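You operate a simulated robot arm through the tools that you are given. There is no shell and no other tool. Be economical: measure what you need, move in short steps, check, and stop when the job is done.

You are at the controls of a simulated robot arm. One attempt, no reset.

Task
Open the grey pins drawer, put both card cores from the top of the cream table away in the inside of the grey pins drawer and shut the drawer again.
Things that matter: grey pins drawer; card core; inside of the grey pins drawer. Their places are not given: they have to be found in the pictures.

Only the result counts: the job must be done as asked and must still hold three seconds after the hand-in. Knocking over, shifting, dropping, spilling or breaking anything else fails it.

Robot
A 6-joint arm with a two-finger parallel gripper, fixed in place. Base frame: the origin is at the foot of the arm, x ahead of it, y to its left, z up. Lengths are in mm, angles in rad, forces in N, time in s.
With the tool pointing down near the work surface it reaches from about 260 to 680 mm from the base axis. Its first joint turns from -1.152 to 1.152 rad. Payload 2.9 kg.
The tool frame sits at the grasp point between the pads (the TCP): z along the fingers, y along the line on which they close. The tips reach 30 mm beyond it. Largest opening 110 mm; finger width 20, thickness 10; the body of the gripper, 48 by 112 mm, starts 55 mm behind the TCP.
Orientation is that of the tool frame in the base frame, as a unit quaternion [w, x, y, z]. With the fingers straight down and closing along the base's y, the tool's x points along the base's -x, its y along +y and its z along -z.

Tools
- The arm moves only by the tool arm_command. Its argument "steps" is a list of rows, each an object (a shift or turn left out is 0, a gripper value left out holds the last) with "linear": the shift along the tool's x, y, z in units of 50 mm (1.0 is 50 mm), a list of three; "angular": the turn, a rotation vector about the tool's x, y, z in units of 6 degrees (1.0 is 6 degrees), a list of three; "hand": the finger opening in mm, from 0 to 110. In form: [{"linear": [dx, dy, dz], "angular": [ax, ay, az], "hand": hand}, ...]. A call has 1 to 8 rows; each row shifts and turns the commanded pose from where the row before left it, along the tool's axes as they then stand. A call with a number of a shift or a turn outside -1 to 1 is refused whole. Rows are played at 5 a second. More than 50 mm and 0.15 rad between two rows, or a gripper value outside its range, and nothing of the call is played. A pose out of reach is approached as far as the arm can. The call stops where the force on the tool passes 40 N (or 10 N more than at its start, if that is more) or the arm is blocked; 0.2 s more then pass. Each finger travels about 108 mm/s and halts on what it meets, pressing with about 20 N; the grip force reading is that of the motor and also rises with nothing between the fingers. The clock runs only during rows and for 0.2 s after the last one: add rows that do not move to give the fingers time. It gives the time, the measured TCP pose, the force on the tool (base axes), the opening and the grip force at its end, in the units of the frame above (readings bear some noise), and new pictures: "show" is both (left out), scene, wrist or none.
- Cameras (640 x 400 px; columns grow to the right, rows downward): "scene" is fixed at [69.5, 427, 1381.9]; the picture's right is [-0.84, -0.54, 0.00], its down [-0.32, 0.50, -0.80] and it looks along [0.43, -0.68, -0.60] (base axes); focal length 295 px, centre (320, 200). "wrist" rides on the gripper at [-36, 0, -57] in the tool frame; the picture's right is [0.00, -1.00, 0.00], its down [0.97, 0.00, -0.24] and it looks along [0.24, 0.00, 0.97] (tool axes); focal length 218 px, centre (320, 200).
- point_at(camera, pixels): there is no depth. For up to 12 entries [column, row, z] of the newest picture of that camera ("zoom" is the newest enlarged one), the place [x, y] in the base frame at which the ray of that pixel passes the height z, good to about 2 mm. The clock stands still meanwhile.
- inspect(camera, box): a new picture of the part [left, top, right, bottom] of that camera's present view, enlarged. The clock stands still meanwhile.
- finish_job(): hands the job in; it is judged then, once.

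Go step by step. Measure first, check grasps and placings, and put right what went wrong. The budget is 80 turns and 120 pictures, counting those below and the enlarged ones. Unless the task says otherwise, let go and move clear before handing in, and close with one line.

The tools are called by a JSON object that holds its "method" and its "body". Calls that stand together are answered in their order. arm_command: Moves the arm, as the interface text tells. Its arguments: {"type":"object","properties":{"steps":{"type":"array","items":{"type":"object","properties":{"linear":{"type":"array","items":{"type":"number"}},"angular":{"type":"array","items":{"type":"number"}},"hand":{"type":"number"}}}},"show":{"type":"string","enum":["both","scene","wrist","none"]}},"required":["steps"]} The other tools are called the same way: point_at (camera, pixels) gives the place at which the rays of pixels pass given heights; inspect (camera, box) takes an enlarged picture of a part of a camera's view; finish_job () hands the job in.

At the start:

```text
time_s: 0.0
position: [490.1, -118.5, 1161.0]
tcp_rot: [0.0, -0.001, 1.0, 0.0]
ft_force: [0.2, -0.3, 0.5]
gripper_width: 110.1
grip_force: 0.0
```

scene: 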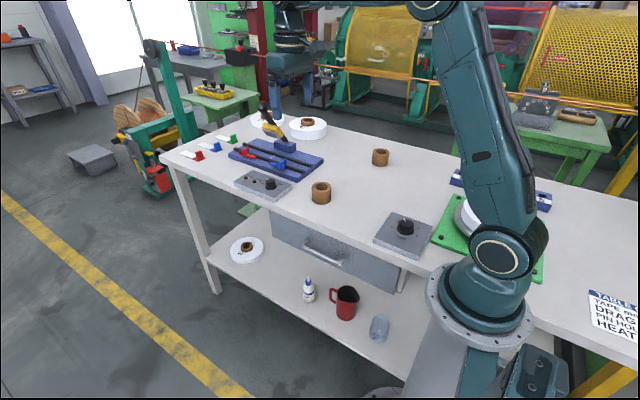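
wrist: 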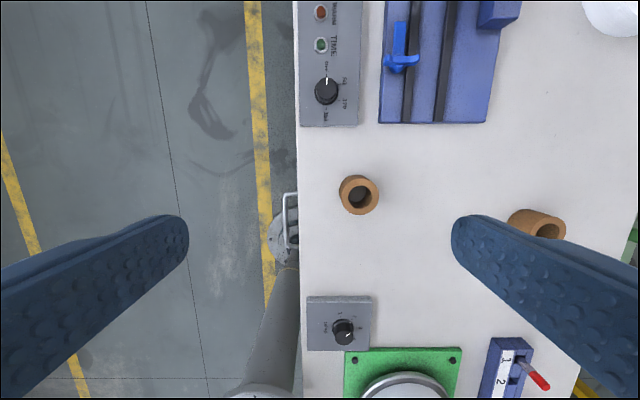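

The two card cores are at about scene (320,193) and (380,157). The grey drawer is under the near table edge, with its handle at (322,252). I'll enlarge both views before moving.

{"method": "inspect", "body": {"camera": "scene", "box": [220, 130, 460, 310]}}

{"method": "point_at", "body": {"camera": "wrist", "pixels": [[359, 195, 890], [359, 195, 850], [545, 230, 890], [540, 225, 850], [300, 195, 850], [298, 100, 850], [290, 195, 780], [290, 250, 780], [285, 195, 780], [300, 350, 850]]}}

{"method": "inspect", "body": {"camera": "wrist", "box": [240, 150, 400, 300]}}

{"method": "point_at", "body": {"camera": "scene", "pixels": [[320, 203, 850], [320, 186, 890], [380, 165, 850], [380, 152, 890], [305, 245, 780], [342, 262, 780], [272, 212, 850], [400, 262, 850]]}}

```text
2.22 times, centred on (340, 220) of scene
```

zoom: 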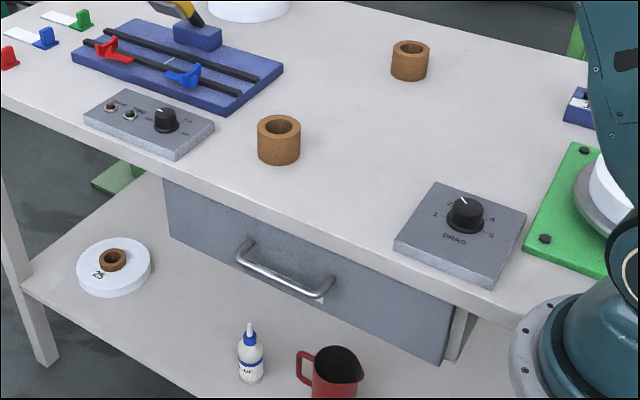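

```text
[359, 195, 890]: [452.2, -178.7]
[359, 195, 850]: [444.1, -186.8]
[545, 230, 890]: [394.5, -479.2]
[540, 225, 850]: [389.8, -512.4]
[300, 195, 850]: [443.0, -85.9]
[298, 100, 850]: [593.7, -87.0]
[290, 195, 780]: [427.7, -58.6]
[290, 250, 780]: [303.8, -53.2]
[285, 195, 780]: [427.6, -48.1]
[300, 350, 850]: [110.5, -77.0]
```

```text
2.67 times, centred on (320, 225) of wrist
```

zoom: 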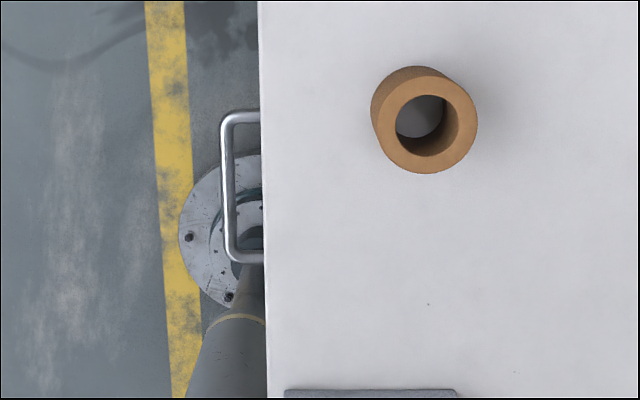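

```text
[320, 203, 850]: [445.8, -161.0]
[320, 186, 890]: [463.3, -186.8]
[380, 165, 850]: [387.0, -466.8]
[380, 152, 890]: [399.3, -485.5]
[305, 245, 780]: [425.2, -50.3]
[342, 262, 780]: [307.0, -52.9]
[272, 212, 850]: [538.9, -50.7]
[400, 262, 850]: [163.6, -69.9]
```

The pictures put core 1 near (454,-177) with its top at about z 899, and core 2 near (394,-483). The handle bar runs along x from about 310 to 428, at y≈-50, z≈780. I'll move out in front of the handle and high, then tilt the gripper so it can take the bar diagonally from outside.

{"method": "arm_command", "body": {"steps": [{"linear": [0.4, 0.5, 0.5], "hand": 60}, {"linear": [0.4, 0.5, 0.5]}, {"linear": [0.4, 0.5, 0.5]}, {"linear": [0.4, 0.5, 0.5]}, {"linear": [0.4, 0.5, 0.5]}, {"linear": [0.4, 0.5, 0.5]}], "show": "none"}}

{"method": "arm_command", "body": {"steps": [{"angular": [1, 0, 0]}, {"angular": [1, 0, 0]}, {"angular": [1, 0, 0]}, {"angular": [1, 0, 0]}, {"angular": [1, 0, 0]}, {"angular": [1, 0, 0]}, {"angular": [1, 0, 0]}, {"angular": [0.5, 0, 0]}]}}

```text
time_s: 1.4
position: [370.3, 31.1, 1010.8]
tcp_rot: [0.001, 0.0, 1.0, 0.001]
ft_force: [-0.1, 0.4, -1.3]
gripper_width: 60.0
grip_force: 0.1
```

```text
time_s: 3.2
position: [369.4, 30.8, 1011.4]
tcp_rot: [0.0, 0.001, 0.924, -0.383]
ft_force: [-0.8, 0.3, -1.3]
gripper_width: 60.1
grip_force: 0.2
```

scene: 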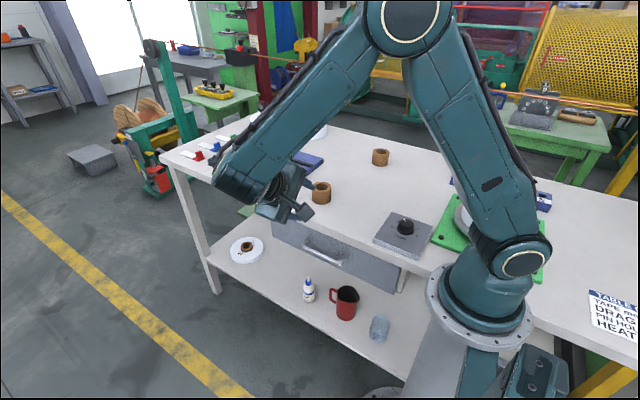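
wrist: 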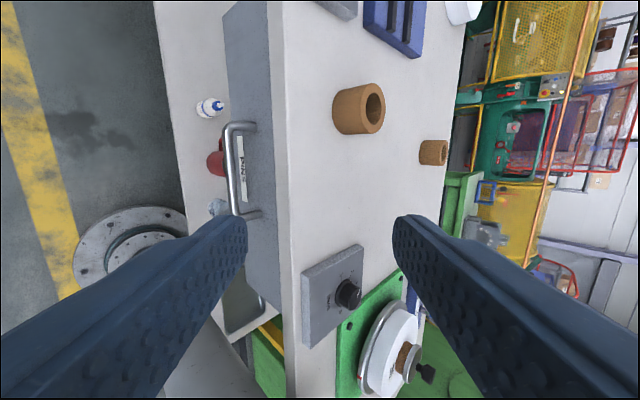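

The tilt worked and the bar is clear in the wrist view, around column 232, rows 127–213. I'll get its height and the drawer face from the two views.

{"method": "inspect", "body": {"camera": "wrist", "box": [180, 80, 340, 240]}}

{"method": "point_at", "body": {"camera": "wrist", "pixels": [[232, 170, 760], [232, 170, 770], [232, 170, 780], [232, 170, 790], [232, 128, 780], [232, 213, 780], [275, 170, 830], [284, 170, 850], [253, 125, 780]]}}

{"method": "point_at", "body": {"camera": "scene", "pixels": [[323, 254.5, 760], [323, 254.5, 770], [323, 254.5, 780], [323, 254.5, 790]]}}

```text
2.50 times, centred on (260, 160) of wrist
```

zoom: 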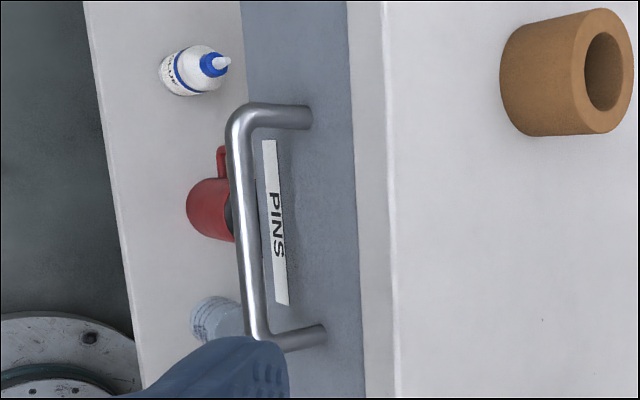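

```text
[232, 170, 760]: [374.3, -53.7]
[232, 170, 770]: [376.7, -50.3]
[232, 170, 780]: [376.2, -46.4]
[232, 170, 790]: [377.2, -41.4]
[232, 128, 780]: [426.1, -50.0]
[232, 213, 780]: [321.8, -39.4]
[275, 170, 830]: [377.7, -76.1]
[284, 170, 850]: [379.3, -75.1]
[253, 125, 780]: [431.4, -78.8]
```

```text
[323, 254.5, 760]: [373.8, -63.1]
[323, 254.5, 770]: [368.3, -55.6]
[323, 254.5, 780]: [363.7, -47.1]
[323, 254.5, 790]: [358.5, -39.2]
```

The bar centre is at about (372,-47,781). I'll move to a stand-off 60 mm short of the grip along the tool axis, with the opening narrowed to 26.

{"method": "arm_command", "body": {"steps": [{"linear": [-0.01, 0.43, 0.571], "hand": 26}, {"linear": [-0.01, 0.43, 0.571]}, {"linear": [-0.01, 0.43, 0.571]}, {"linear": [-0.01, 0.43, 0.571]}, {"linear": [-0.01, 0.43, 0.571]}, {}]}}

```text
time_s: 4.6
position: [373.9, 6.0, 833.5]
tcp_rot: [0.0, 0.0, 0.924, -0.382]
ft_force: [-0.3, -0.3, 0.1]
gripper_width: 26.1
grip_force: 0.1
```

scene: 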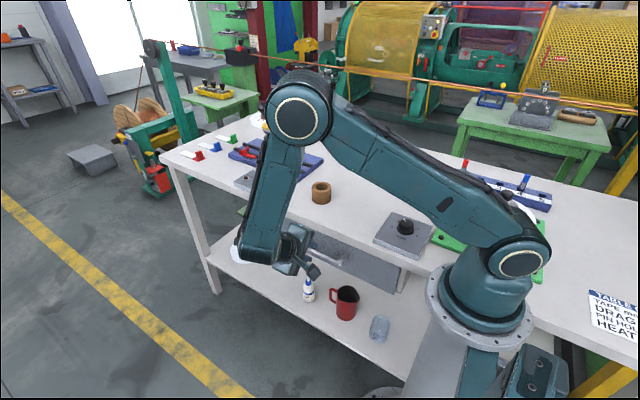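
wrist: 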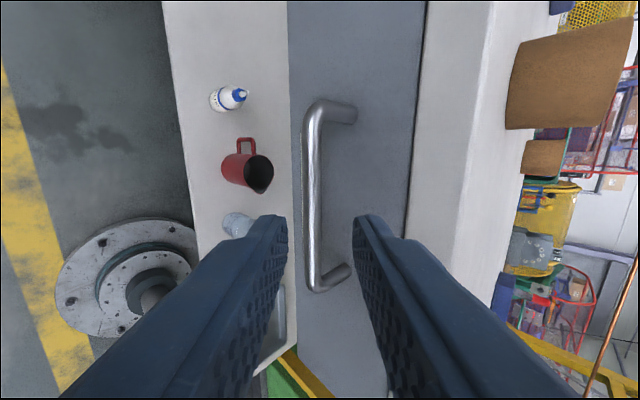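

The bar sits at column 312, about 5 mm to the tool +y side of centre. I'll correct for that, advance 60 mm and close.

{"method": "arm_command", "body": {"steps": [{"linear": [0, 0.1, 0.4]}, {"linear": [0, 0, 0.4]}, {"linear": [0, 0, 0.4]}, {}]}}

```text
time_s: 5.6
position: [372.9, -32.8, 786.9]
tcp_rot: [0.0, -0.001, 0.924, -0.383]
ft_force: [-0.6, -0.1, -0.6]
gripper_width: 25.9
grip_force: 0.1
```

scene: 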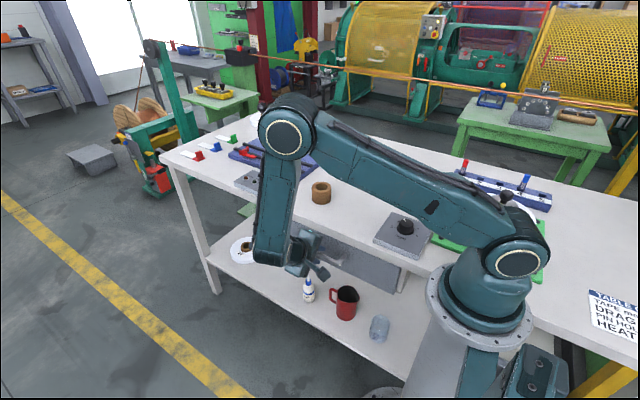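
wrist: 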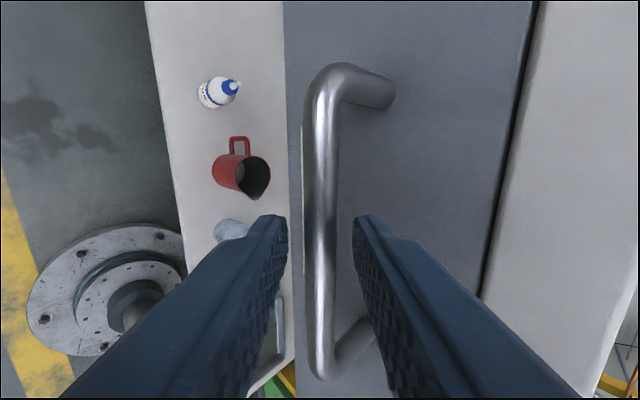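

The bar is centred between the fingers at column 320. I'll close on it.

{"method": "arm_command", "body": {"steps": [{"hand": 4}, {}, {}], "show": "wrist"}}

```text
time_s: 6.4
position: [373.0, -31.9, 787.8]
tcp_rot: [0.001, 0.0, 0.924, -0.383]
ft_force: [-0.8, -0.4, 5.0]
gripper_width: 11.5
grip_force: 45.0
```

wrist: 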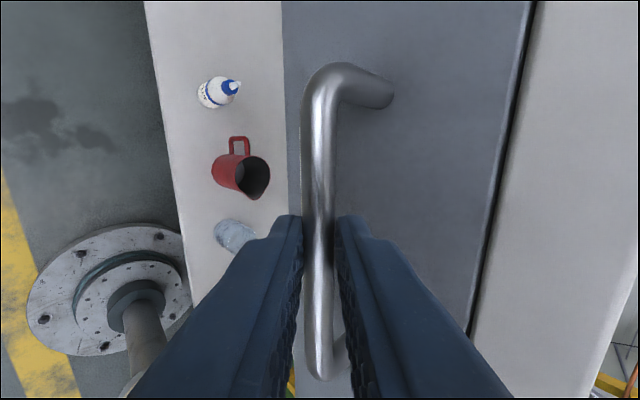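

The bar is gripped (opening 11.5). I'll pull straight along +y, 150 mm to start.

{"method": "arm_command", "body": {"steps": [{"linear": [0, 0.354, -0.354]}, {"linear": [0, 0.354, -0.354]}, {"linear": [0, 0.354, -0.354]}, {"linear": [0, 0.354, -0.354]}, {"linear": [0, 0.354, -0.354]}, {"linear": [0, 0.354, -0.354]}]}}

```text
time_s: 7.8
position: [372.2, 118.8, 788.1]
tcp_rot: [0.0, 0.001, 0.924, -0.382]
ft_force: [-0.1, 1.6, 19.3]
gripper_width: 11.7
grip_force: 44.8
```

scene: 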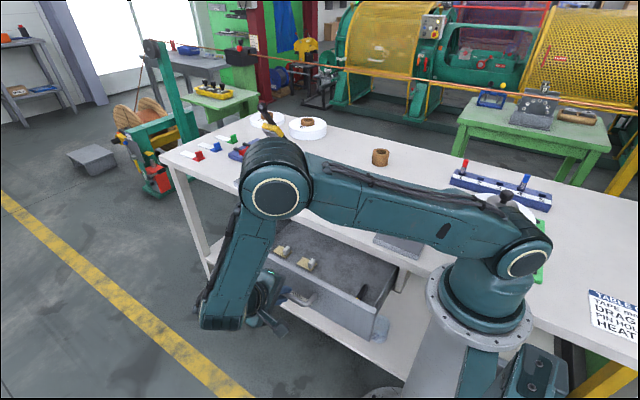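
wrist: 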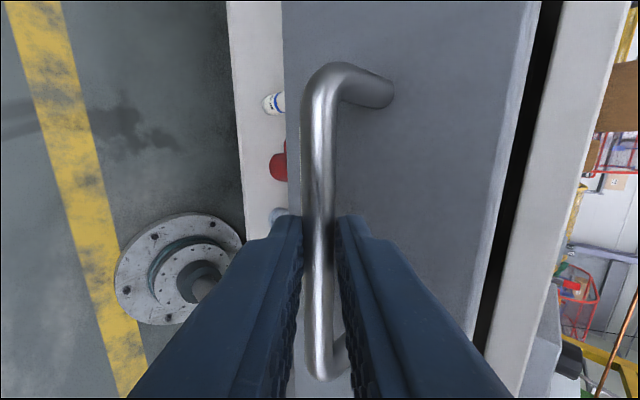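

The drawer opened 150 mm with no resistance. A few small items are visible inside at about (283,250) and (307,263). I'll pull 40 mm more for room.

{"method": "arm_command", "body": {"steps": [{"linear": [0, 0.19, -0.19]}, {"linear": [0, 0.19, -0.19]}, {"linear": [0, 0.19, -0.19]}], "show": "none"}}

{"method": "inspect", "body": {"camera": "scene", "box": [220, 190, 460, 350]}}

```text
time_s: 8.6
position: [372.9, 158.7, 787.7]
tcp_rot: [0.0, 0.0, 0.924, -0.382]
ft_force: [6.1, 1.4, 13.4]
gripper_width: 11.8
grip_force: 45.3
```

```text
2.50 times, centred on (340, 270) of scene
```

zoom: 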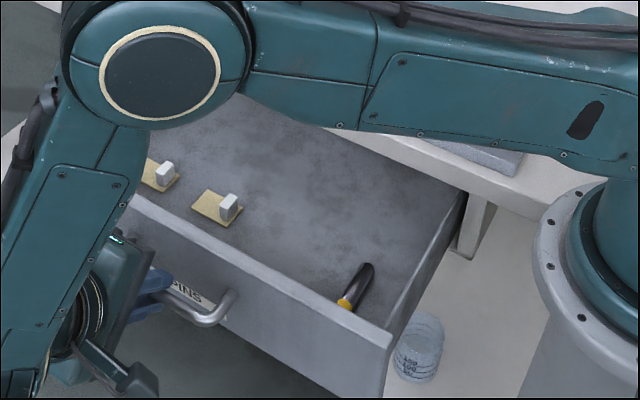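

The drawer is open about 190 mm. Two pin cards and a black tool lie inside, and the middle and rear are free. I'll let go, back off along the tool axis, rise and untilt.

{"method": "arm_command", "body": {"steps": [{"hand": 28}, {}, {"linear": [0, 0, -0.5]}, {"linear": [0, 0, -0.8]}, {"linear": [0, 0, -0.9]}, {"linear": [0, -0.7, -0.7]}, {"linear": [0, -0.7, -0.7]}, {"linear": [0, -0.7, -0.7]}], "show": "none"}}

{"method": "arm_command", "body": {"steps": [{"angular": [-1, 0, 0]}, {"angular": [-1, 0, 0]}, {"angular": [-1, 0, 0]}, {"angular": [-1, 0, 0]}, {"angular": [-1, 0, 0]}, {"angular": [-1, 0, 0]}, {"angular": [-1, 0, 0]}, {"angular": [-0.5, 0, 0]}]}}

```text
time_s: 10.4
position: [359.4, 219.2, 997.1]
tcp_rot: [0.001, 0.0, 0.925, -0.381]
ft_force: [-0.1, 0.3, 0.0]
gripper_width: 28.2
grip_force: 0.0
out of reach, approached as far as the arm can: row 8
```

```text
time_s: 12.2
position: [358.5, 218.1, 997.6]
tcp_rot: [0.0, -0.001, 1.0, 0.001]
ft_force: [0.0, 0.1, 0.2]
gripper_width: 27.8
grip_force: 0.0
```

scene: 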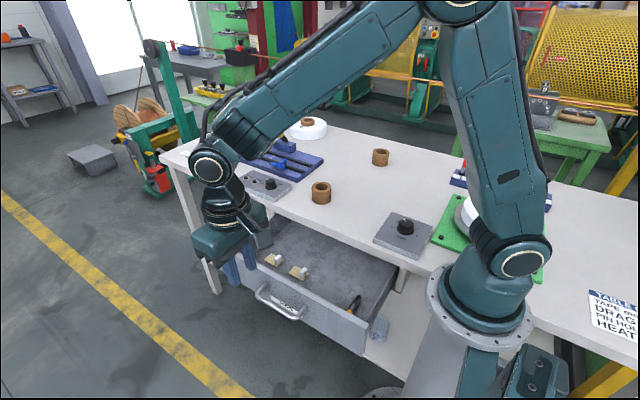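
wrist: 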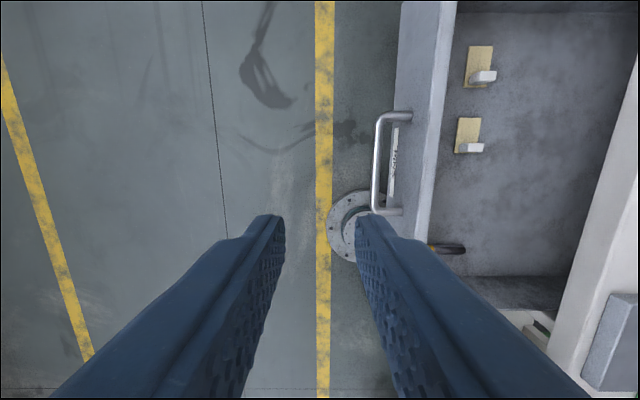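

I have clear views of the drawer interior now, so I'll measure its floor height and limits from both cameras.

{"method": "inspect", "body": {"camera": "scene", "box": [230, 210, 430, 350]}}

{"method": "point_at", "body": {"camera": "wrist", "pixels": [[456, 152, 720], [456, 152, 740], [456, 152, 760], [465, 249, 720], [465, 249, 740], [465, 249, 760], [434, 240, 830], [434, 240, 820], [560, 275, 740], [610, 100, 850], [585, 180, 740]]}}

```text
2.86 times, centred on (330, 280) of scene
```

zoom: 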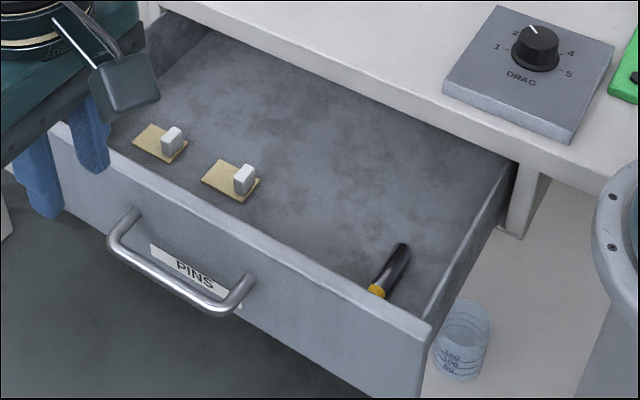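

```text
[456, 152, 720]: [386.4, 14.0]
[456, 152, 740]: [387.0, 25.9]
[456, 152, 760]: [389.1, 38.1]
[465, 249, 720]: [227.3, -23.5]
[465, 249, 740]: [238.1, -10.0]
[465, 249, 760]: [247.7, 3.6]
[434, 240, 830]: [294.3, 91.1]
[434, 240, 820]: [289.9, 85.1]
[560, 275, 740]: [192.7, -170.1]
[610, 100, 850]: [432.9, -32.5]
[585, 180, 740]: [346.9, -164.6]
```

{"method": "point_at", "body": {"camera": "zoom", "pixels": [[243, 201, 720], [243, 201, 740], [243, 201, 760], [404, 245, 720], [404, 245, 740], [404, 245, 760], [420, 315, 740], [420, 315, 820], [250, 40, 740], [510, 160, 740], [205, 30, 740], [260, 45, 850]]}}

```text
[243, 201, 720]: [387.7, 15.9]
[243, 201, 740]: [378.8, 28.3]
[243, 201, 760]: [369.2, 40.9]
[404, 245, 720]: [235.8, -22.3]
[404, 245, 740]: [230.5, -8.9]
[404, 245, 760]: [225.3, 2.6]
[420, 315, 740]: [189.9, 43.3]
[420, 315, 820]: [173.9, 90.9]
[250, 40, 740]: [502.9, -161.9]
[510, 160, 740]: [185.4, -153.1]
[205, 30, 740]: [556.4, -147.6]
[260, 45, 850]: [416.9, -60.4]
```

The drawer floor is at z≈721, and the front wall's inner face is near y≈85. There is free floor at x 260–380, y −60…70. Next I'll move above core 1.

{"method": "arm_command", "body": {"steps": [{"linear": [-0.23, -0.97, 0], "hand": 90}, {"linear": [-0.23, -0.97, 0]}, {"linear": [-0.23, -0.97, 0]}, {"linear": [-0.23, -0.97, 0]}, {"linear": [-0.23, -0.97, 0]}, {"linear": [-0.23, -0.97, 0]}, {"linear": [-0.23, -0.97, 0]}, {"linear": [-0.23, -0.97, 0]}]}}

```text
time_s: 14.0
position: [452.1, -171.0, 998.3]
tcp_rot: [0.0, -0.001, 1.0, 0.0]
ft_force: [0.3, -0.7, -0.3]
gripper_width: 90.0
grip_force: 0.0
```

scene: 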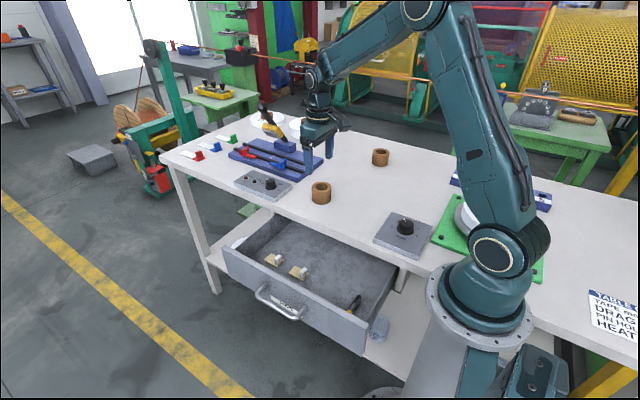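
wrist: 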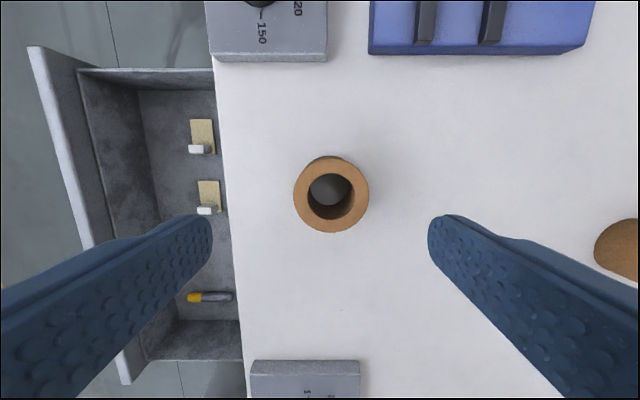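

{"method": "point_at", "body": {"camera": "wrist", "pixels": [[331, 196, 899], [331, 194, 890], [294, 196, 899], [369, 196, 899], [605, 245, 899], [196, 180, 721]]}}

```text
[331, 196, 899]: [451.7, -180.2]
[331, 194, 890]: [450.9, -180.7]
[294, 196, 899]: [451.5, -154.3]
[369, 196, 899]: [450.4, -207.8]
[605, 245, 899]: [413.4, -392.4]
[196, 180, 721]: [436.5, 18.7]
```

Core 1 is centred at about (451.5,-180.5) and 53 mm across. I'll centre on it, go down to TCP z 884 and close.

{"method": "arm_command", "body": {"steps": [{"linear": [0, -0.19, 0.5]}, {"linear": [0, 0, 0.6]}, {"linear": [0, 0, 0.6]}, {"linear": [0, 0, 0.58]}, {}, {"hand": 40}, {}, {}], "show": "wrist"}}

```text
time_s: 15.8
position: [451.0, -179.4, 882.1]
tcp_rot: [0.001, 0.0, 1.0, 0.0]
ft_force: [0.2, 0.0, -0.1]
gripper_width: 57.1
grip_force: 19.8
```

wrist: 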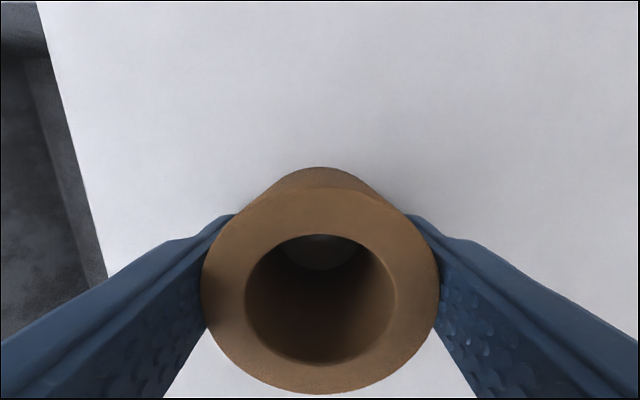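

Core 1 is held (opening 57). I'll lift 90 mm and carry it over the drawer to (345, 5).

{"method": "arm_command", "body": {"steps": [{"linear": [0, 0, -0.6]}, {"linear": [0, 0, -0.6]}, {"linear": [0, 0, -0.6]}, {"linear": [0.424, 0.738, 0]}, {"linear": [0.424, 0.738, 0]}, {"linear": [0.424, 0.738, 0]}, {"linear": [0.424, 0.738, 0]}, {"linear": [0.424, 0.738, 0]}]}}

```text
time_s: 17.6
position: [343.5, 4.1, 972.3]
tcp_rot: [0.0, 0.0, 1.0, 0.0]
ft_force: [0.8, 0.4, -0.5]
gripper_width: 57.1
grip_force: 19.3
```

scene: 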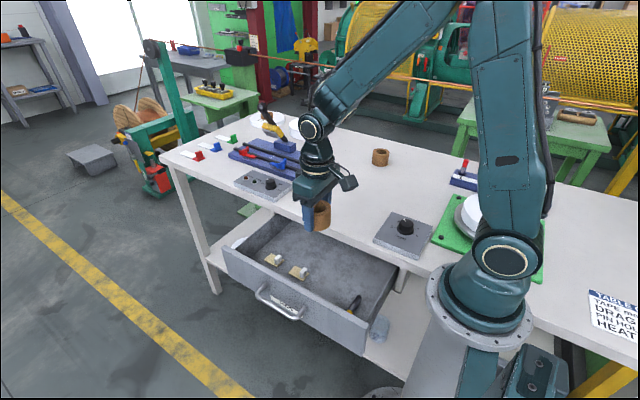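
wrist: 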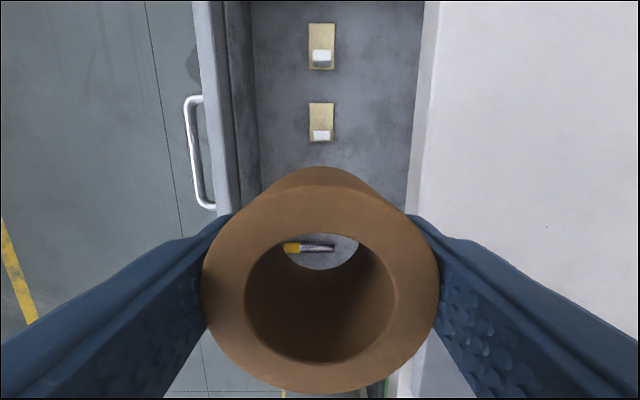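

Before lowering I'll check the table edge (col ~428), the front wall (col ~240) and the card and tool positions.

{"method": "point_at", "body": {"camera": "wrist", "pixels": [[427, 100, 850], [408, 190, 850], [414, 180, 850], [232, 100, 822], [240, 190, 822], [309, 141, 721], [333, 141, 721], [334, 247, 725], [285, 247, 725], [257, 150, 721]]}}

```text
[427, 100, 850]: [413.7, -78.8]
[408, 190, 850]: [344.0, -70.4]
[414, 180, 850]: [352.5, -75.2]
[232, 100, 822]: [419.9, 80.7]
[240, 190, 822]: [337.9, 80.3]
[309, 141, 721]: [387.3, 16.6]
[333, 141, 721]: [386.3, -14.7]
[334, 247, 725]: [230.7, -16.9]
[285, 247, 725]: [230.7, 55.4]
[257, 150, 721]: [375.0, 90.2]
```

There is clearance on every side, so I'll lower the core to just above the floor.

{"method": "arm_command", "body": {"steps": [{"linear": [0, 0, 0.7]}, {"linear": [0, 0, 0.7]}, {"linear": [0, 0, 0.7]}, {"linear": [0, 0, 0.7]}, {"linear": [0, 0, 0.7]}, {"linear": [0, 0, 0.7]}, {}]}}

```text
time_s: 19.2
position: [346.6, 4.6, 762.1]
tcp_rot: [0.001, 0.001, 1.0, 0.0]
ft_force: [-0.5, -0.5, 0.1]
gripper_width: 57.4
grip_force: 20.3
```

scene: 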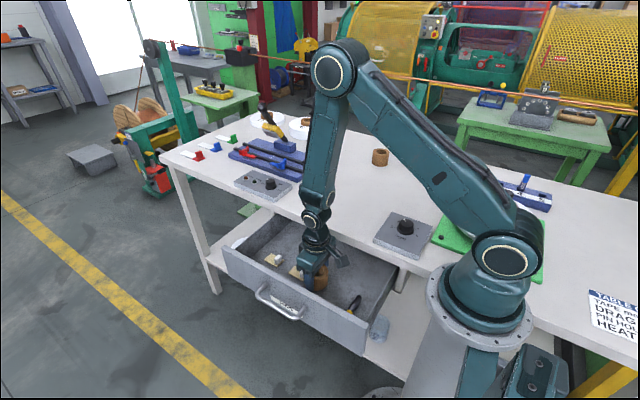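
wrist: 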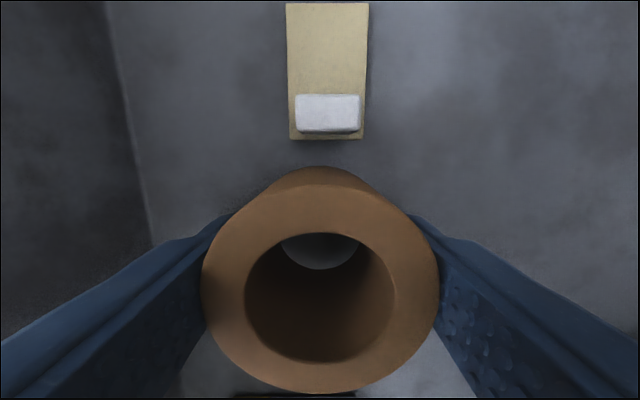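

The TCP is at 762 and no contact yet. I'll creep down about 8 mm.

{"method": "arm_command", "body": {"steps": [{"linear": [0, 0, 0.05]}, {"linear": [0, 0, 0.05]}, {"linear": [0, 0, 0.03]}, {"linear": [0, 0, 0.03]}], "show": "none"}}

```text
time_s: 20.2
position: [346.2, 3.6, 754.7]
tcp_rot: [-0.001, 0.0, 1.0, 0.0]
ft_force: [-0.2, 0.0, -0.9]
gripper_width: 57.0
grip_force: 20.0
```

{"method": "arm_command", "body": {"steps": [{"linear": [0, 0, 0.03]}, {"linear": [0, 0, 0.03]}, {}], "show": "none"}}

```text
time_s: 21.0
position: [345.7, 4.8, 751.8]
tcp_rot: [0.0, 0.001, 1.0, 0.0]
ft_force: [0.5, 0.5, -0.6]
gripper_width: 57.0
grip_force: 19.5
```

{"method": "arm_command", "body": {"steps": [{"linear": [0, 0, 0.025]}, {"linear": [0, 0, 0.025]}, {}], "show": "none"}}

```text
time_s: 21.8
position: [345.7, 3.3, 749.5]
tcp_rot: [0.001, -0.001, 1.0, 0.0]
ft_force: [-2.1, 0.3, 12.8]
gripper_width: 57.4
grip_force: 19.7
```

There is contact (12.8 N upward), so the core is on the floor. I'll release to 76 and rise straight up.

{"method": "arm_command", "body": {"steps": [{"hand": 76}, {}, {"linear": [0, 0, -0.5]}, {"linear": [0, 0, -0.8]}, {"linear": [0, 0, -0.8]}, {"linear": [0, 0, -0.8]}, {"linear": [0, 0, -0.8]}, {"linear": [0, 0, -0.8]}]}}

```text
time_s: 23.6
position: [345.0, 4.0, 976.2]
tcp_rot: [-0.001, 0.0, 1.0, 0.0]
ft_force: [0.3, -0.1, 0.8]
gripper_width: 75.8
grip_force: 0.1
```

scene: 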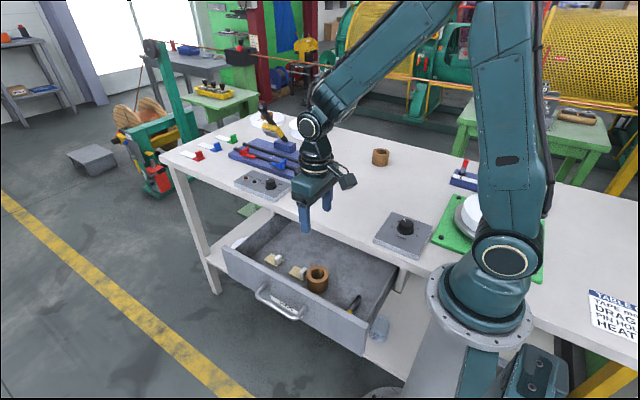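
wrist: 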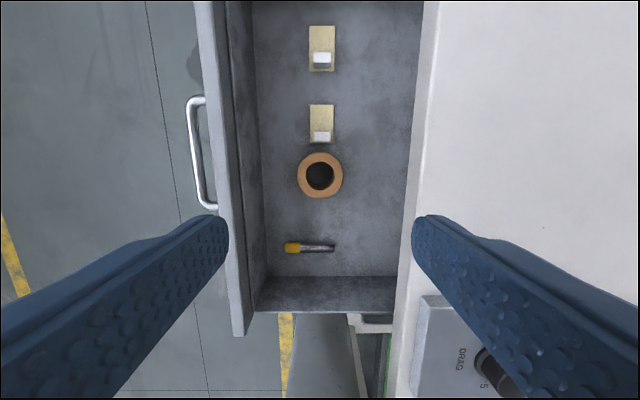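

Core 1 stands upright in the drawer. Now I'll travel toward core 2 at about (394,-482).

{"method": "arm_command", "body": {"steps": [{"linear": [-0.1, -0.97, 0], "hand": 90}, {"linear": [-0.1, -0.97, 0]}, {"linear": [-0.1, -0.97, 0]}, {"linear": [-0.1, -0.97, 0]}, {"linear": [-0.1, -0.97, 0]}, {"linear": [-0.1, -0.97, 0]}, {"linear": [-0.1, -0.97, 0]}, {"linear": [-0.1, -0.97, 0]}], "show": "none"}}

{"method": "arm_command", "body": {"steps": [{"linear": [-0.1, -0.97, 0]}, {"linear": [-0.1, -0.97, 0]}, {}]}}

```text
time_s: 25.4
position: [385.4, -384.5, 973.9]
tcp_rot: [0.0, 0.0, 1.0, 0.0]
ft_force: [0.5, -0.8, -0.1]
gripper_width: 90.0
grip_force: 0.0
```

```text
time_s: 26.2
position: [396.7, -479.9, 973.6]
tcp_rot: [-0.001, 0.0, 1.0, 0.0]
ft_force: [0.5, 1.3, 0.2]
gripper_width: 90.0
grip_force: 0.0
```

scene: 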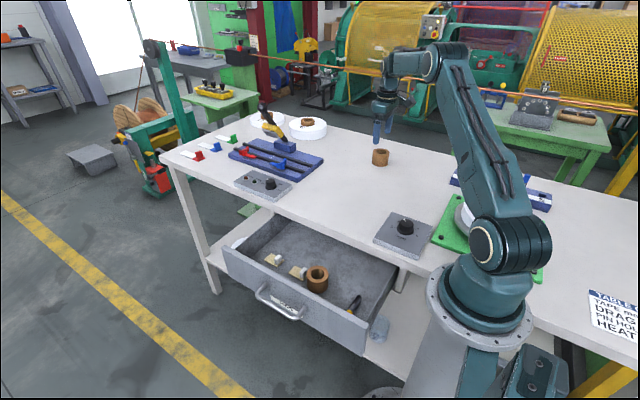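
wrist: 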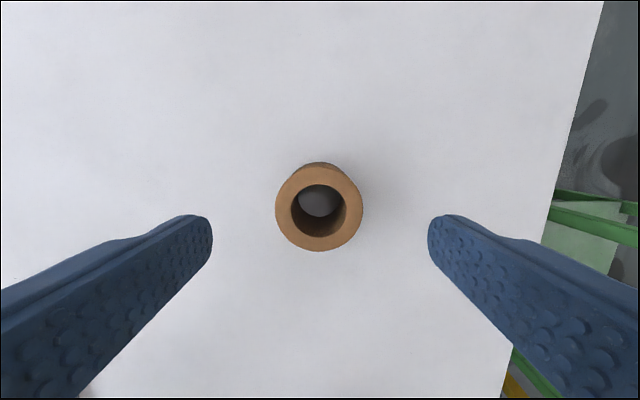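

{"method": "point_at", "body": {"camera": "wrist", "pixels": [[319, 209, 899], [275, 209, 899], [363, 209, 899]]}}

```text
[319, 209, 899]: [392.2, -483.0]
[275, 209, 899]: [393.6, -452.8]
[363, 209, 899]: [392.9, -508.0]
```

Core 2 is centred at (393,-481). I'll descend and grip it as I did core 1.

{"method": "arm_command", "body": {"steps": [{"linear": [0.07, -0.02, 0.6]}, {"linear": [0, 0, 0.6]}, {"linear": [0, 0, 0.62]}, {}, {"hand": 40}, {}, {}], "show": "wrist"}}

```text
time_s: 27.8
position: [392.3, -482.0, 883.3]
tcp_rot: [0.0, 0.0, 1.0, 0.0]
ft_force: [0.2, 0.3, 0.3]
gripper_width: 57.3
grip_force: 20.0
```

wrist: 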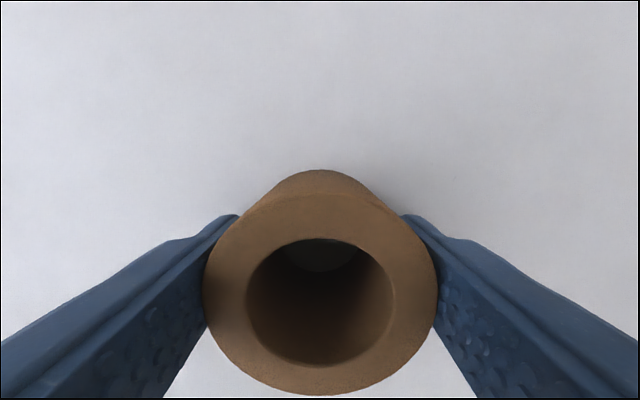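

Core 2 is held (opening 57). I'll lift it and carry it to (278, 5).

{"method": "arm_command", "body": {"steps": [{"linear": [0, 0, -0.6]}, {"linear": [0, 0, -0.6]}, {"linear": [0, 0, -0.6]}, {"linear": [0.207, 0.885, 0]}, {"linear": [0.207, 0.885, 0]}, {"linear": [0.207, 0.885, 0]}, {"linear": [0.207, 0.885, 0]}, {"linear": [0.207, 0.885, 0]}], "show": "none"}}

{"method": "arm_command", "body": {"steps": [{"linear": [0.207, 0.885, 0]}, {"linear": [0.207, 0.885, 0]}, {"linear": [0.207, 0.885, 0]}, {"linear": [0.207, 0.885, 0]}, {"linear": [0.207, 0.885, 0]}, {"linear": [0.207, 0.885, 0]}, {}]}}

```text
time_s: 29.6
position: [339.4, -261.2, 973.6]
tcp_rot: [0.0, 0.001, 1.0, 0.0]
ft_force: [0.3, 0.5, -1.0]
gripper_width: 57.2
grip_force: 19.9
```

```text
time_s: 31.2
position: [278.9, 4.4, 973.4]
tcp_rot: [0.0, 0.0, 1.0, 0.0]
ft_force: [-0.4, -1.0, -0.6]
gripper_width: 57.2
grip_force: 20.0
```

scene: 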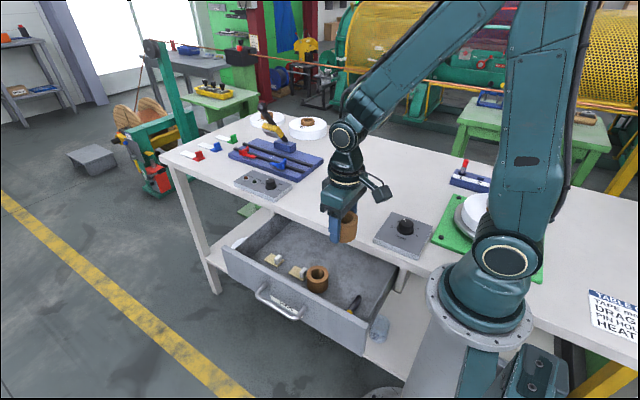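
wrist: 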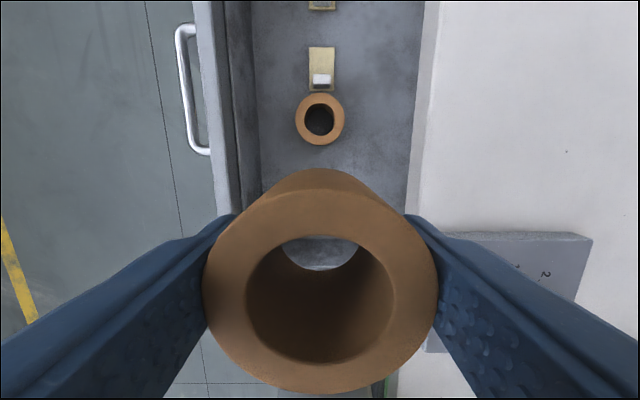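

{"method": "point_at", "body": {"camera": "wrist", "pixels": [[320, 118, 768], [320, 145, 768], [320, 93, 768]]}}

{"method": "arm_command", "body": {"steps": [{"linear": [0, 0, 0.6]}, {"linear": [0, 0, 0.6]}, {"linear": [0, 0, 0.6]}, {"linear": [0, 0, 0.6]}, {}]}}

```text
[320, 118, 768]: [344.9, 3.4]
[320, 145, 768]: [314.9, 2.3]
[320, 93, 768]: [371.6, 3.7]
```

```text
time_s: 32.4
position: [278.4, 4.4, 852.8]
tcp_rot: [0.001, 0.0, 1.0, 0.0]
ft_force: [0.3, 0.3, -1.3]
gripper_width: 57.2
grip_force: 19.6
```

scene: 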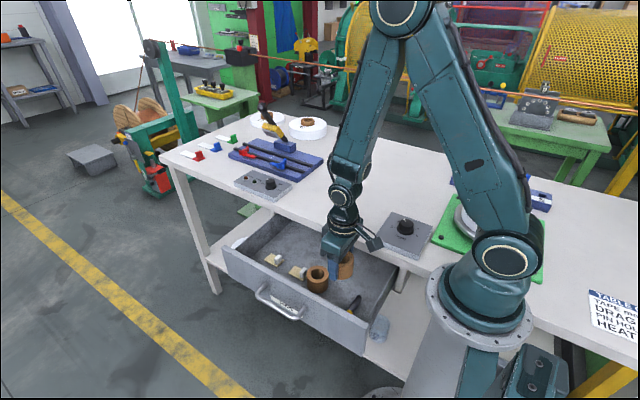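
wrist: 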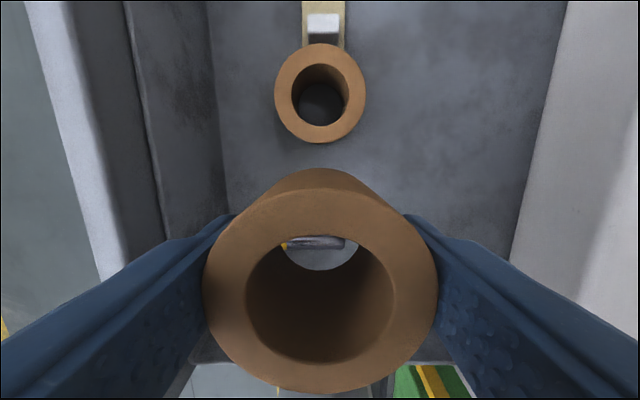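

Everything is clear so far: core 1 is at (345,3), leaving a gap of about 9 mm. I'll keep going down.

{"method": "arm_command", "body": {"steps": [{"linear": [0, 0, 0.5]}, {"linear": [0, 0, 0.5]}, {"linear": [0, 0, 0.5]}, {"linear": [0, 0, 0.4]}, {}]}}

```text
time_s: 33.6
position: [279.6, 3.8, 757.8]
tcp_rot: [0.001, -0.001, 1.0, 0.0]
ft_force: [0.1, 0.1, 0.1]
gripper_width: 57.4
grip_force: 20.1
```

scene: 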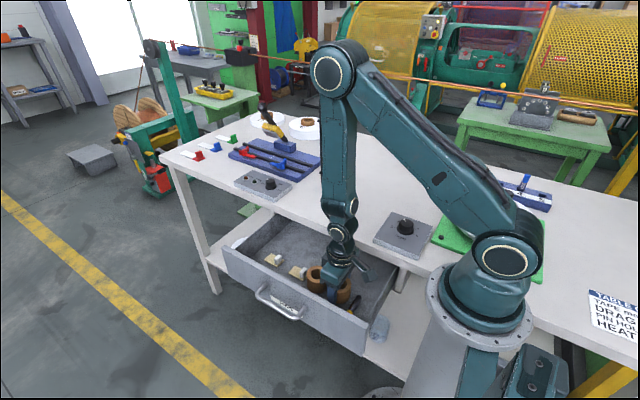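
wrist: 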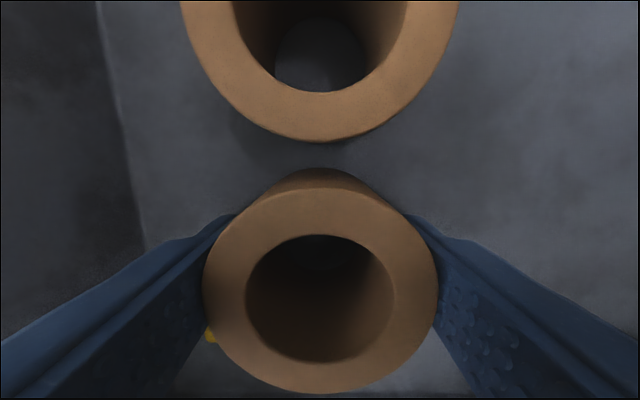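

{"method": "arm_command", "body": {"steps": [{"linear": [0, 0, 0.05]}, {"linear": [0, 0, 0.04]}, {"linear": [0, 0, 0.03]}, {"linear": [0, 0, 0.02]}, {}], "show": "none"}}

```text
time_s: 34.8
position: [278.9, 3.9, 751.0]
tcp_rot: [0.0, 0.0, 1.0, -0.001]
ft_force: [0.2, 0.3, -1.0]
gripper_width: 57.2
grip_force: 20.0
```

{"method": "arm_command", "body": {"steps": [{"linear": [0, 0, 0.02]}, {"linear": [0, 0, 0.02]}, {}], "show": "none"}}

```text
time_s: 35.6
position: [278.5, 3.6, 748.2]
tcp_rot: [0.0, 0.001, 1.0, -0.001]
ft_force: [-1.1, 0.3, 9.7]
gripper_width: 57.1
grip_force: 20.5
```

It has touched the floor (9.7 N). I'll release and rise straight up.

{"method": "arm_command", "body": {"steps": [{"hand": 74}, {}, {"linear": [0, 0, -0.5]}, {"linear": [0, 0, -0.8]}, {"linear": [0, 0, -0.8]}, {"linear": [0, 0, -0.8]}, {"linear": [0, 0, -0.8]}, {"linear": [0, 0, -0.8]}]}}

```text
time_s: 37.4
position: [278.8, 5.4, 973.0]
tcp_rot: [-0.001, 0.0, 1.0, 0.0]
ft_force: [-0.6, -0.9, -0.4]
gripper_width: 74.0
grip_force: 0.0
```

scene: 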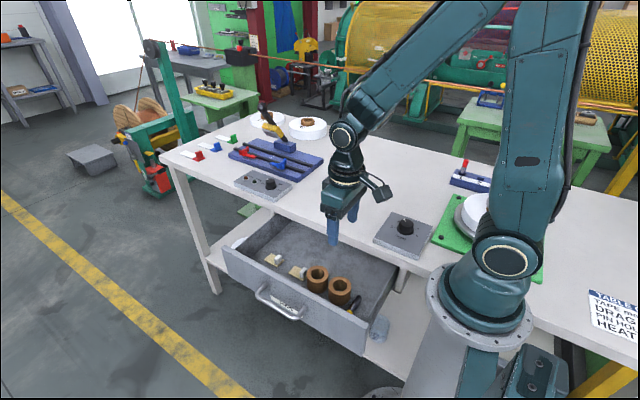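
wrist: 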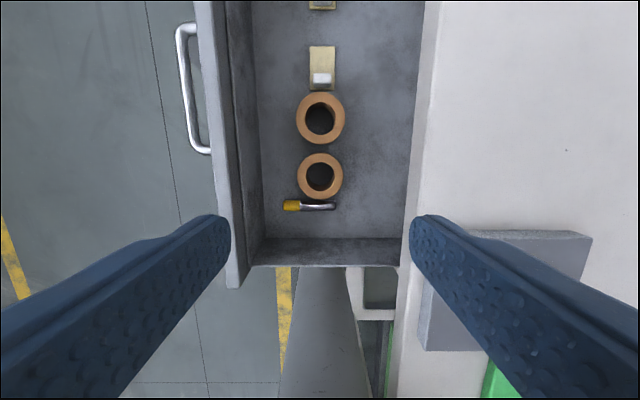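

Both cores stand in the drawer, away from the other contents. To shut it I'll regrip the handle with the 45° tilt, first moving out to (373, 215, 955).

{"method": "arm_command", "body": {"steps": [{"linear": [-0.376, 0.84, 0.07], "hand": 28}, {"linear": [-0.376, 0.84, 0.07]}, {"linear": [-0.376, 0.84, 0.07]}, {"linear": [-0.376, 0.84, 0.07]}, {"linear": [-0.376, 0.84, 0.07]}, {}], "show": "none"}}

{"method": "arm_command", "body": {"steps": [{"angular": [1, 0, 0]}, {"angular": [1, 0, 0]}, {"angular": [1, 0, 0]}, {"angular": [1, 0, 0]}, {"angular": [1, 0, 0]}, {"angular": [1, 0, 0]}, {"angular": [1, 0, 0]}, {"angular": [0.5, 0, 0]}], "show": "wrist"}}

```text
time_s: 38.8
position: [373.9, 215.6, 956.2]
tcp_rot: [0.0, 0.0, 1.0, 0.0]
ft_force: [-0.5, 0.1, 1.3]
gripper_width: 28.3
grip_force: 0.0
```

```text
time_s: 40.6
position: [372.2, 215.0, 957.9]
tcp_rot: [-0.001, 0.0, 0.924, -0.382]
ft_force: [-0.1, 0.2, -0.7]
gripper_width: 28.2
grip_force: 0.1
```

wrist: 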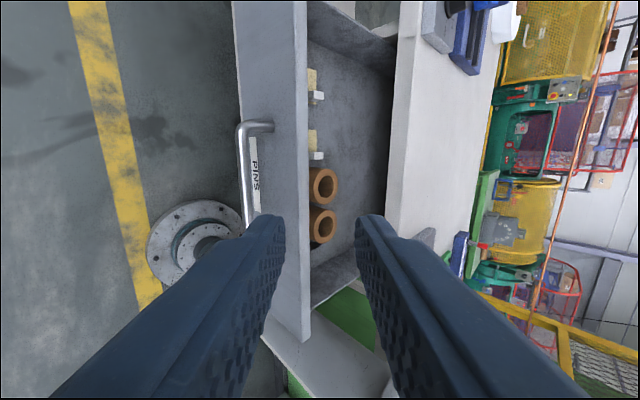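

{"method": "arm_command", "body": {"steps": [{"linear": [0, 0.403, 0.502]}, {"linear": [0, 0.403, 0.502]}, {"linear": [0, 0.403, 0.502]}, {"linear": [0, 0.403, 0.502]}, {}], "show": "wrist"}}

```text
time_s: 41.8
position: [373.4, 200.8, 828.0]
tcp_rot: [0.001, 0.0, 0.924, -0.383]
ft_force: [-0.1, 0.9, 0.0]
gripper_width: 28.1
grip_force: 0.1
```

wrist: 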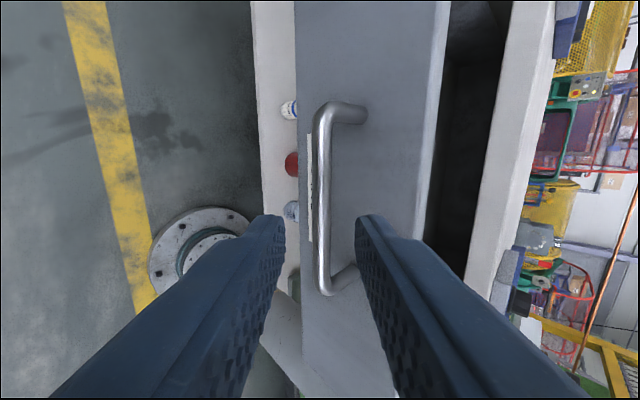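

The bar is centred at column 323. I'll advance 58 mm and close.

{"method": "arm_command", "body": {"steps": [{"linear": [0, -0.03, 0.4]}, {"linear": [0, 0, 0.4]}, {"linear": [0, 0, 0.36]}, {}, {"hand": 4}, {}, {}], "show": "wrist"}}

```text
time_s: 43.4
position: [373.0, 157.9, 787.3]
tcp_rot: [-0.001, -0.001, 0.924, -0.383]
ft_force: [0.5, 0.2, -12.3]
gripper_width: 11.7
grip_force: 44.6
```

wrist: 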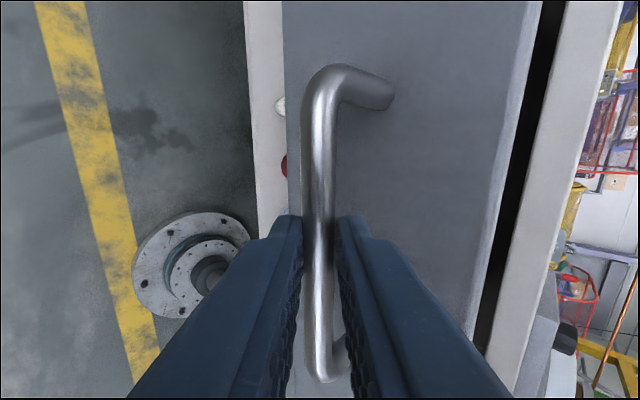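

Gripped again. I'll push back along −y, gently: 160 mm first, then the rest.

{"method": "arm_command", "body": {"steps": [{"linear": [0, -0.14, 0.14]}, {"linear": [0, -0.25, 0.25]}, {"linear": [0, -0.283, 0.283]}, {"linear": [0, -0.283, 0.283]}, {"linear": [0, -0.283, 0.283]}, {"linear": [0, -0.283, 0.283]}, {"linear": [0, -0.283, 0.283]}, {"linear": [0, -0.283, 0.283]}], "show": "scene"}}

```text
time_s: 45.2
position: [372.2, 10.9, 788.0]
tcp_rot: [0.0, 0.001, 0.925, -0.381]
ft_force: [9.2, -0.8, -26.1]
gripper_width: 11.7
grip_force: 44.8
```

scene: 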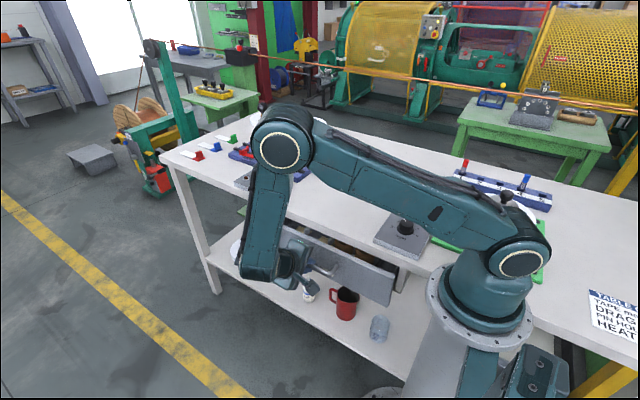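

About 43 mm remain. I'll continue, easing down slightly to relieve the vertical load.

{"method": "arm_command", "body": {"steps": [{"linear": [0, -0.12, 0.16]}, {"linear": [0, -0.14, 0.14]}, {"linear": [0, -0.14, 0.14]}, {"linear": [0, -0.11, 0.11]}, {"linear": [0, -0.07, 0.07]}, {"linear": [0, -0.03, 0.03]}, {}]}}

```text
time_s: 46.8
position: [373.4, -32.5, 787.9]
tcp_rot: [0.0, 0.0, 0.924, -0.382]
ft_force: [1.7, 12.5, 13.4]
gripper_width: 11.4
grip_force: 44.7
```

scene: 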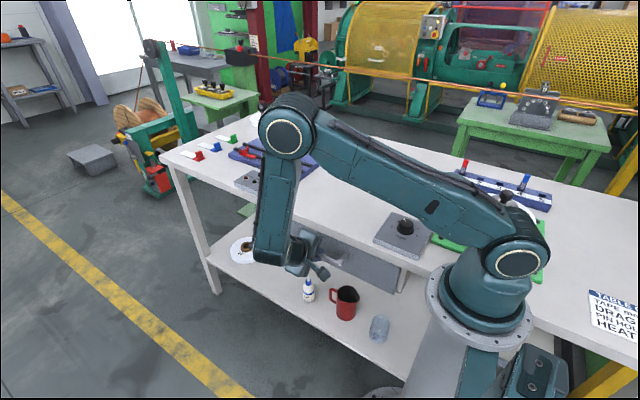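
wrist: 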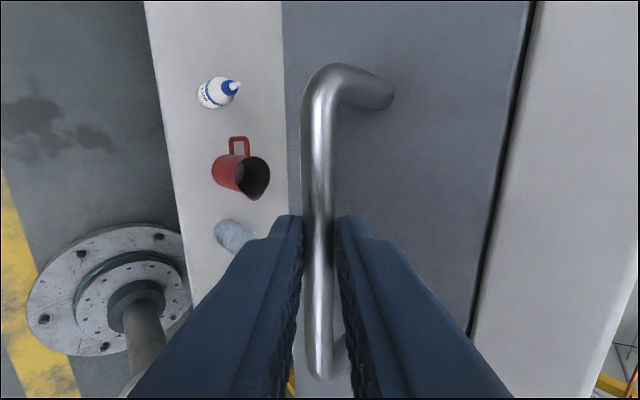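

The drawer is back at its start position (y −32.5) with 12.5 N pushing back, so it is shut against its stop. I'll release, back off along the tool axis and look.

{"method": "arm_command", "body": {"steps": [{"hand": 26}, {}, {"linear": [0, 0, -0.5]}, {"linear": [0, 0, -0.8]}, {"linear": [0, 0, -0.9]}, {"linear": [0, -0.6, -0.6]}, {"linear": [0, -0.6, -0.6]}, {"linear": [0, -0.6, -0.6]}]}}

{"method": "inspect", "body": {"camera": "scene", "box": [220, 130, 460, 310]}}

```text
time_s: 48.6
position: [373.2, 42.7, 990.3]
tcp_rot: [0.0, 0.0, 0.924, -0.383]
ft_force: [-0.9, 0.5, -0.5]
gripper_width: 26.1
grip_force: 0.1
```

scene: 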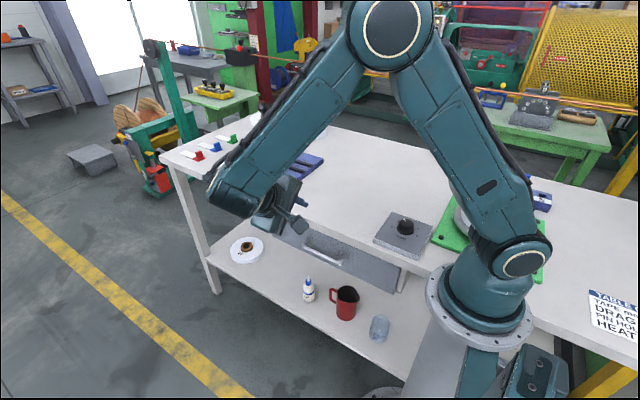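
wrist: 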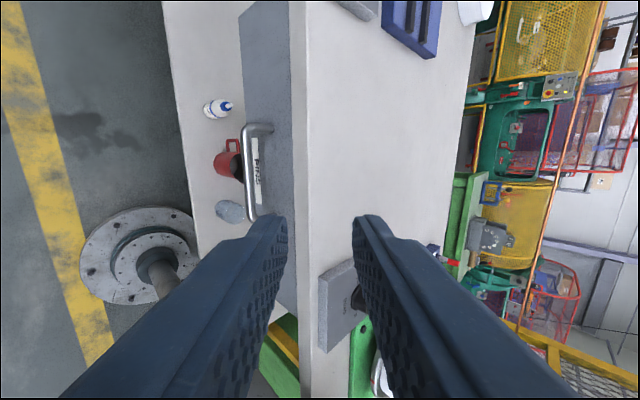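

```text
2.22 times, centred on (340, 220) of scene
```

zoom: 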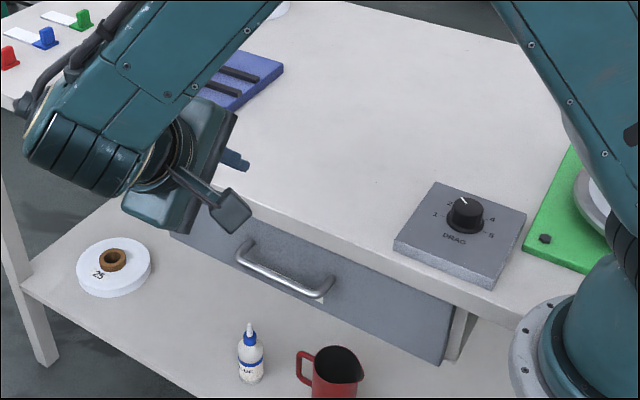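

The drawer is shut: the handle is at the same zoom pixels as at the start, (240,258) to (325,295). The table top no longer has the cores and the arm is clear, so I'm handing in.

{"method": "finish_job", "body": {}}

```text
The job is handed in.
```

Both card cores are standing upright in the grey pins drawer, and the drawer is shut and the gripper clear.
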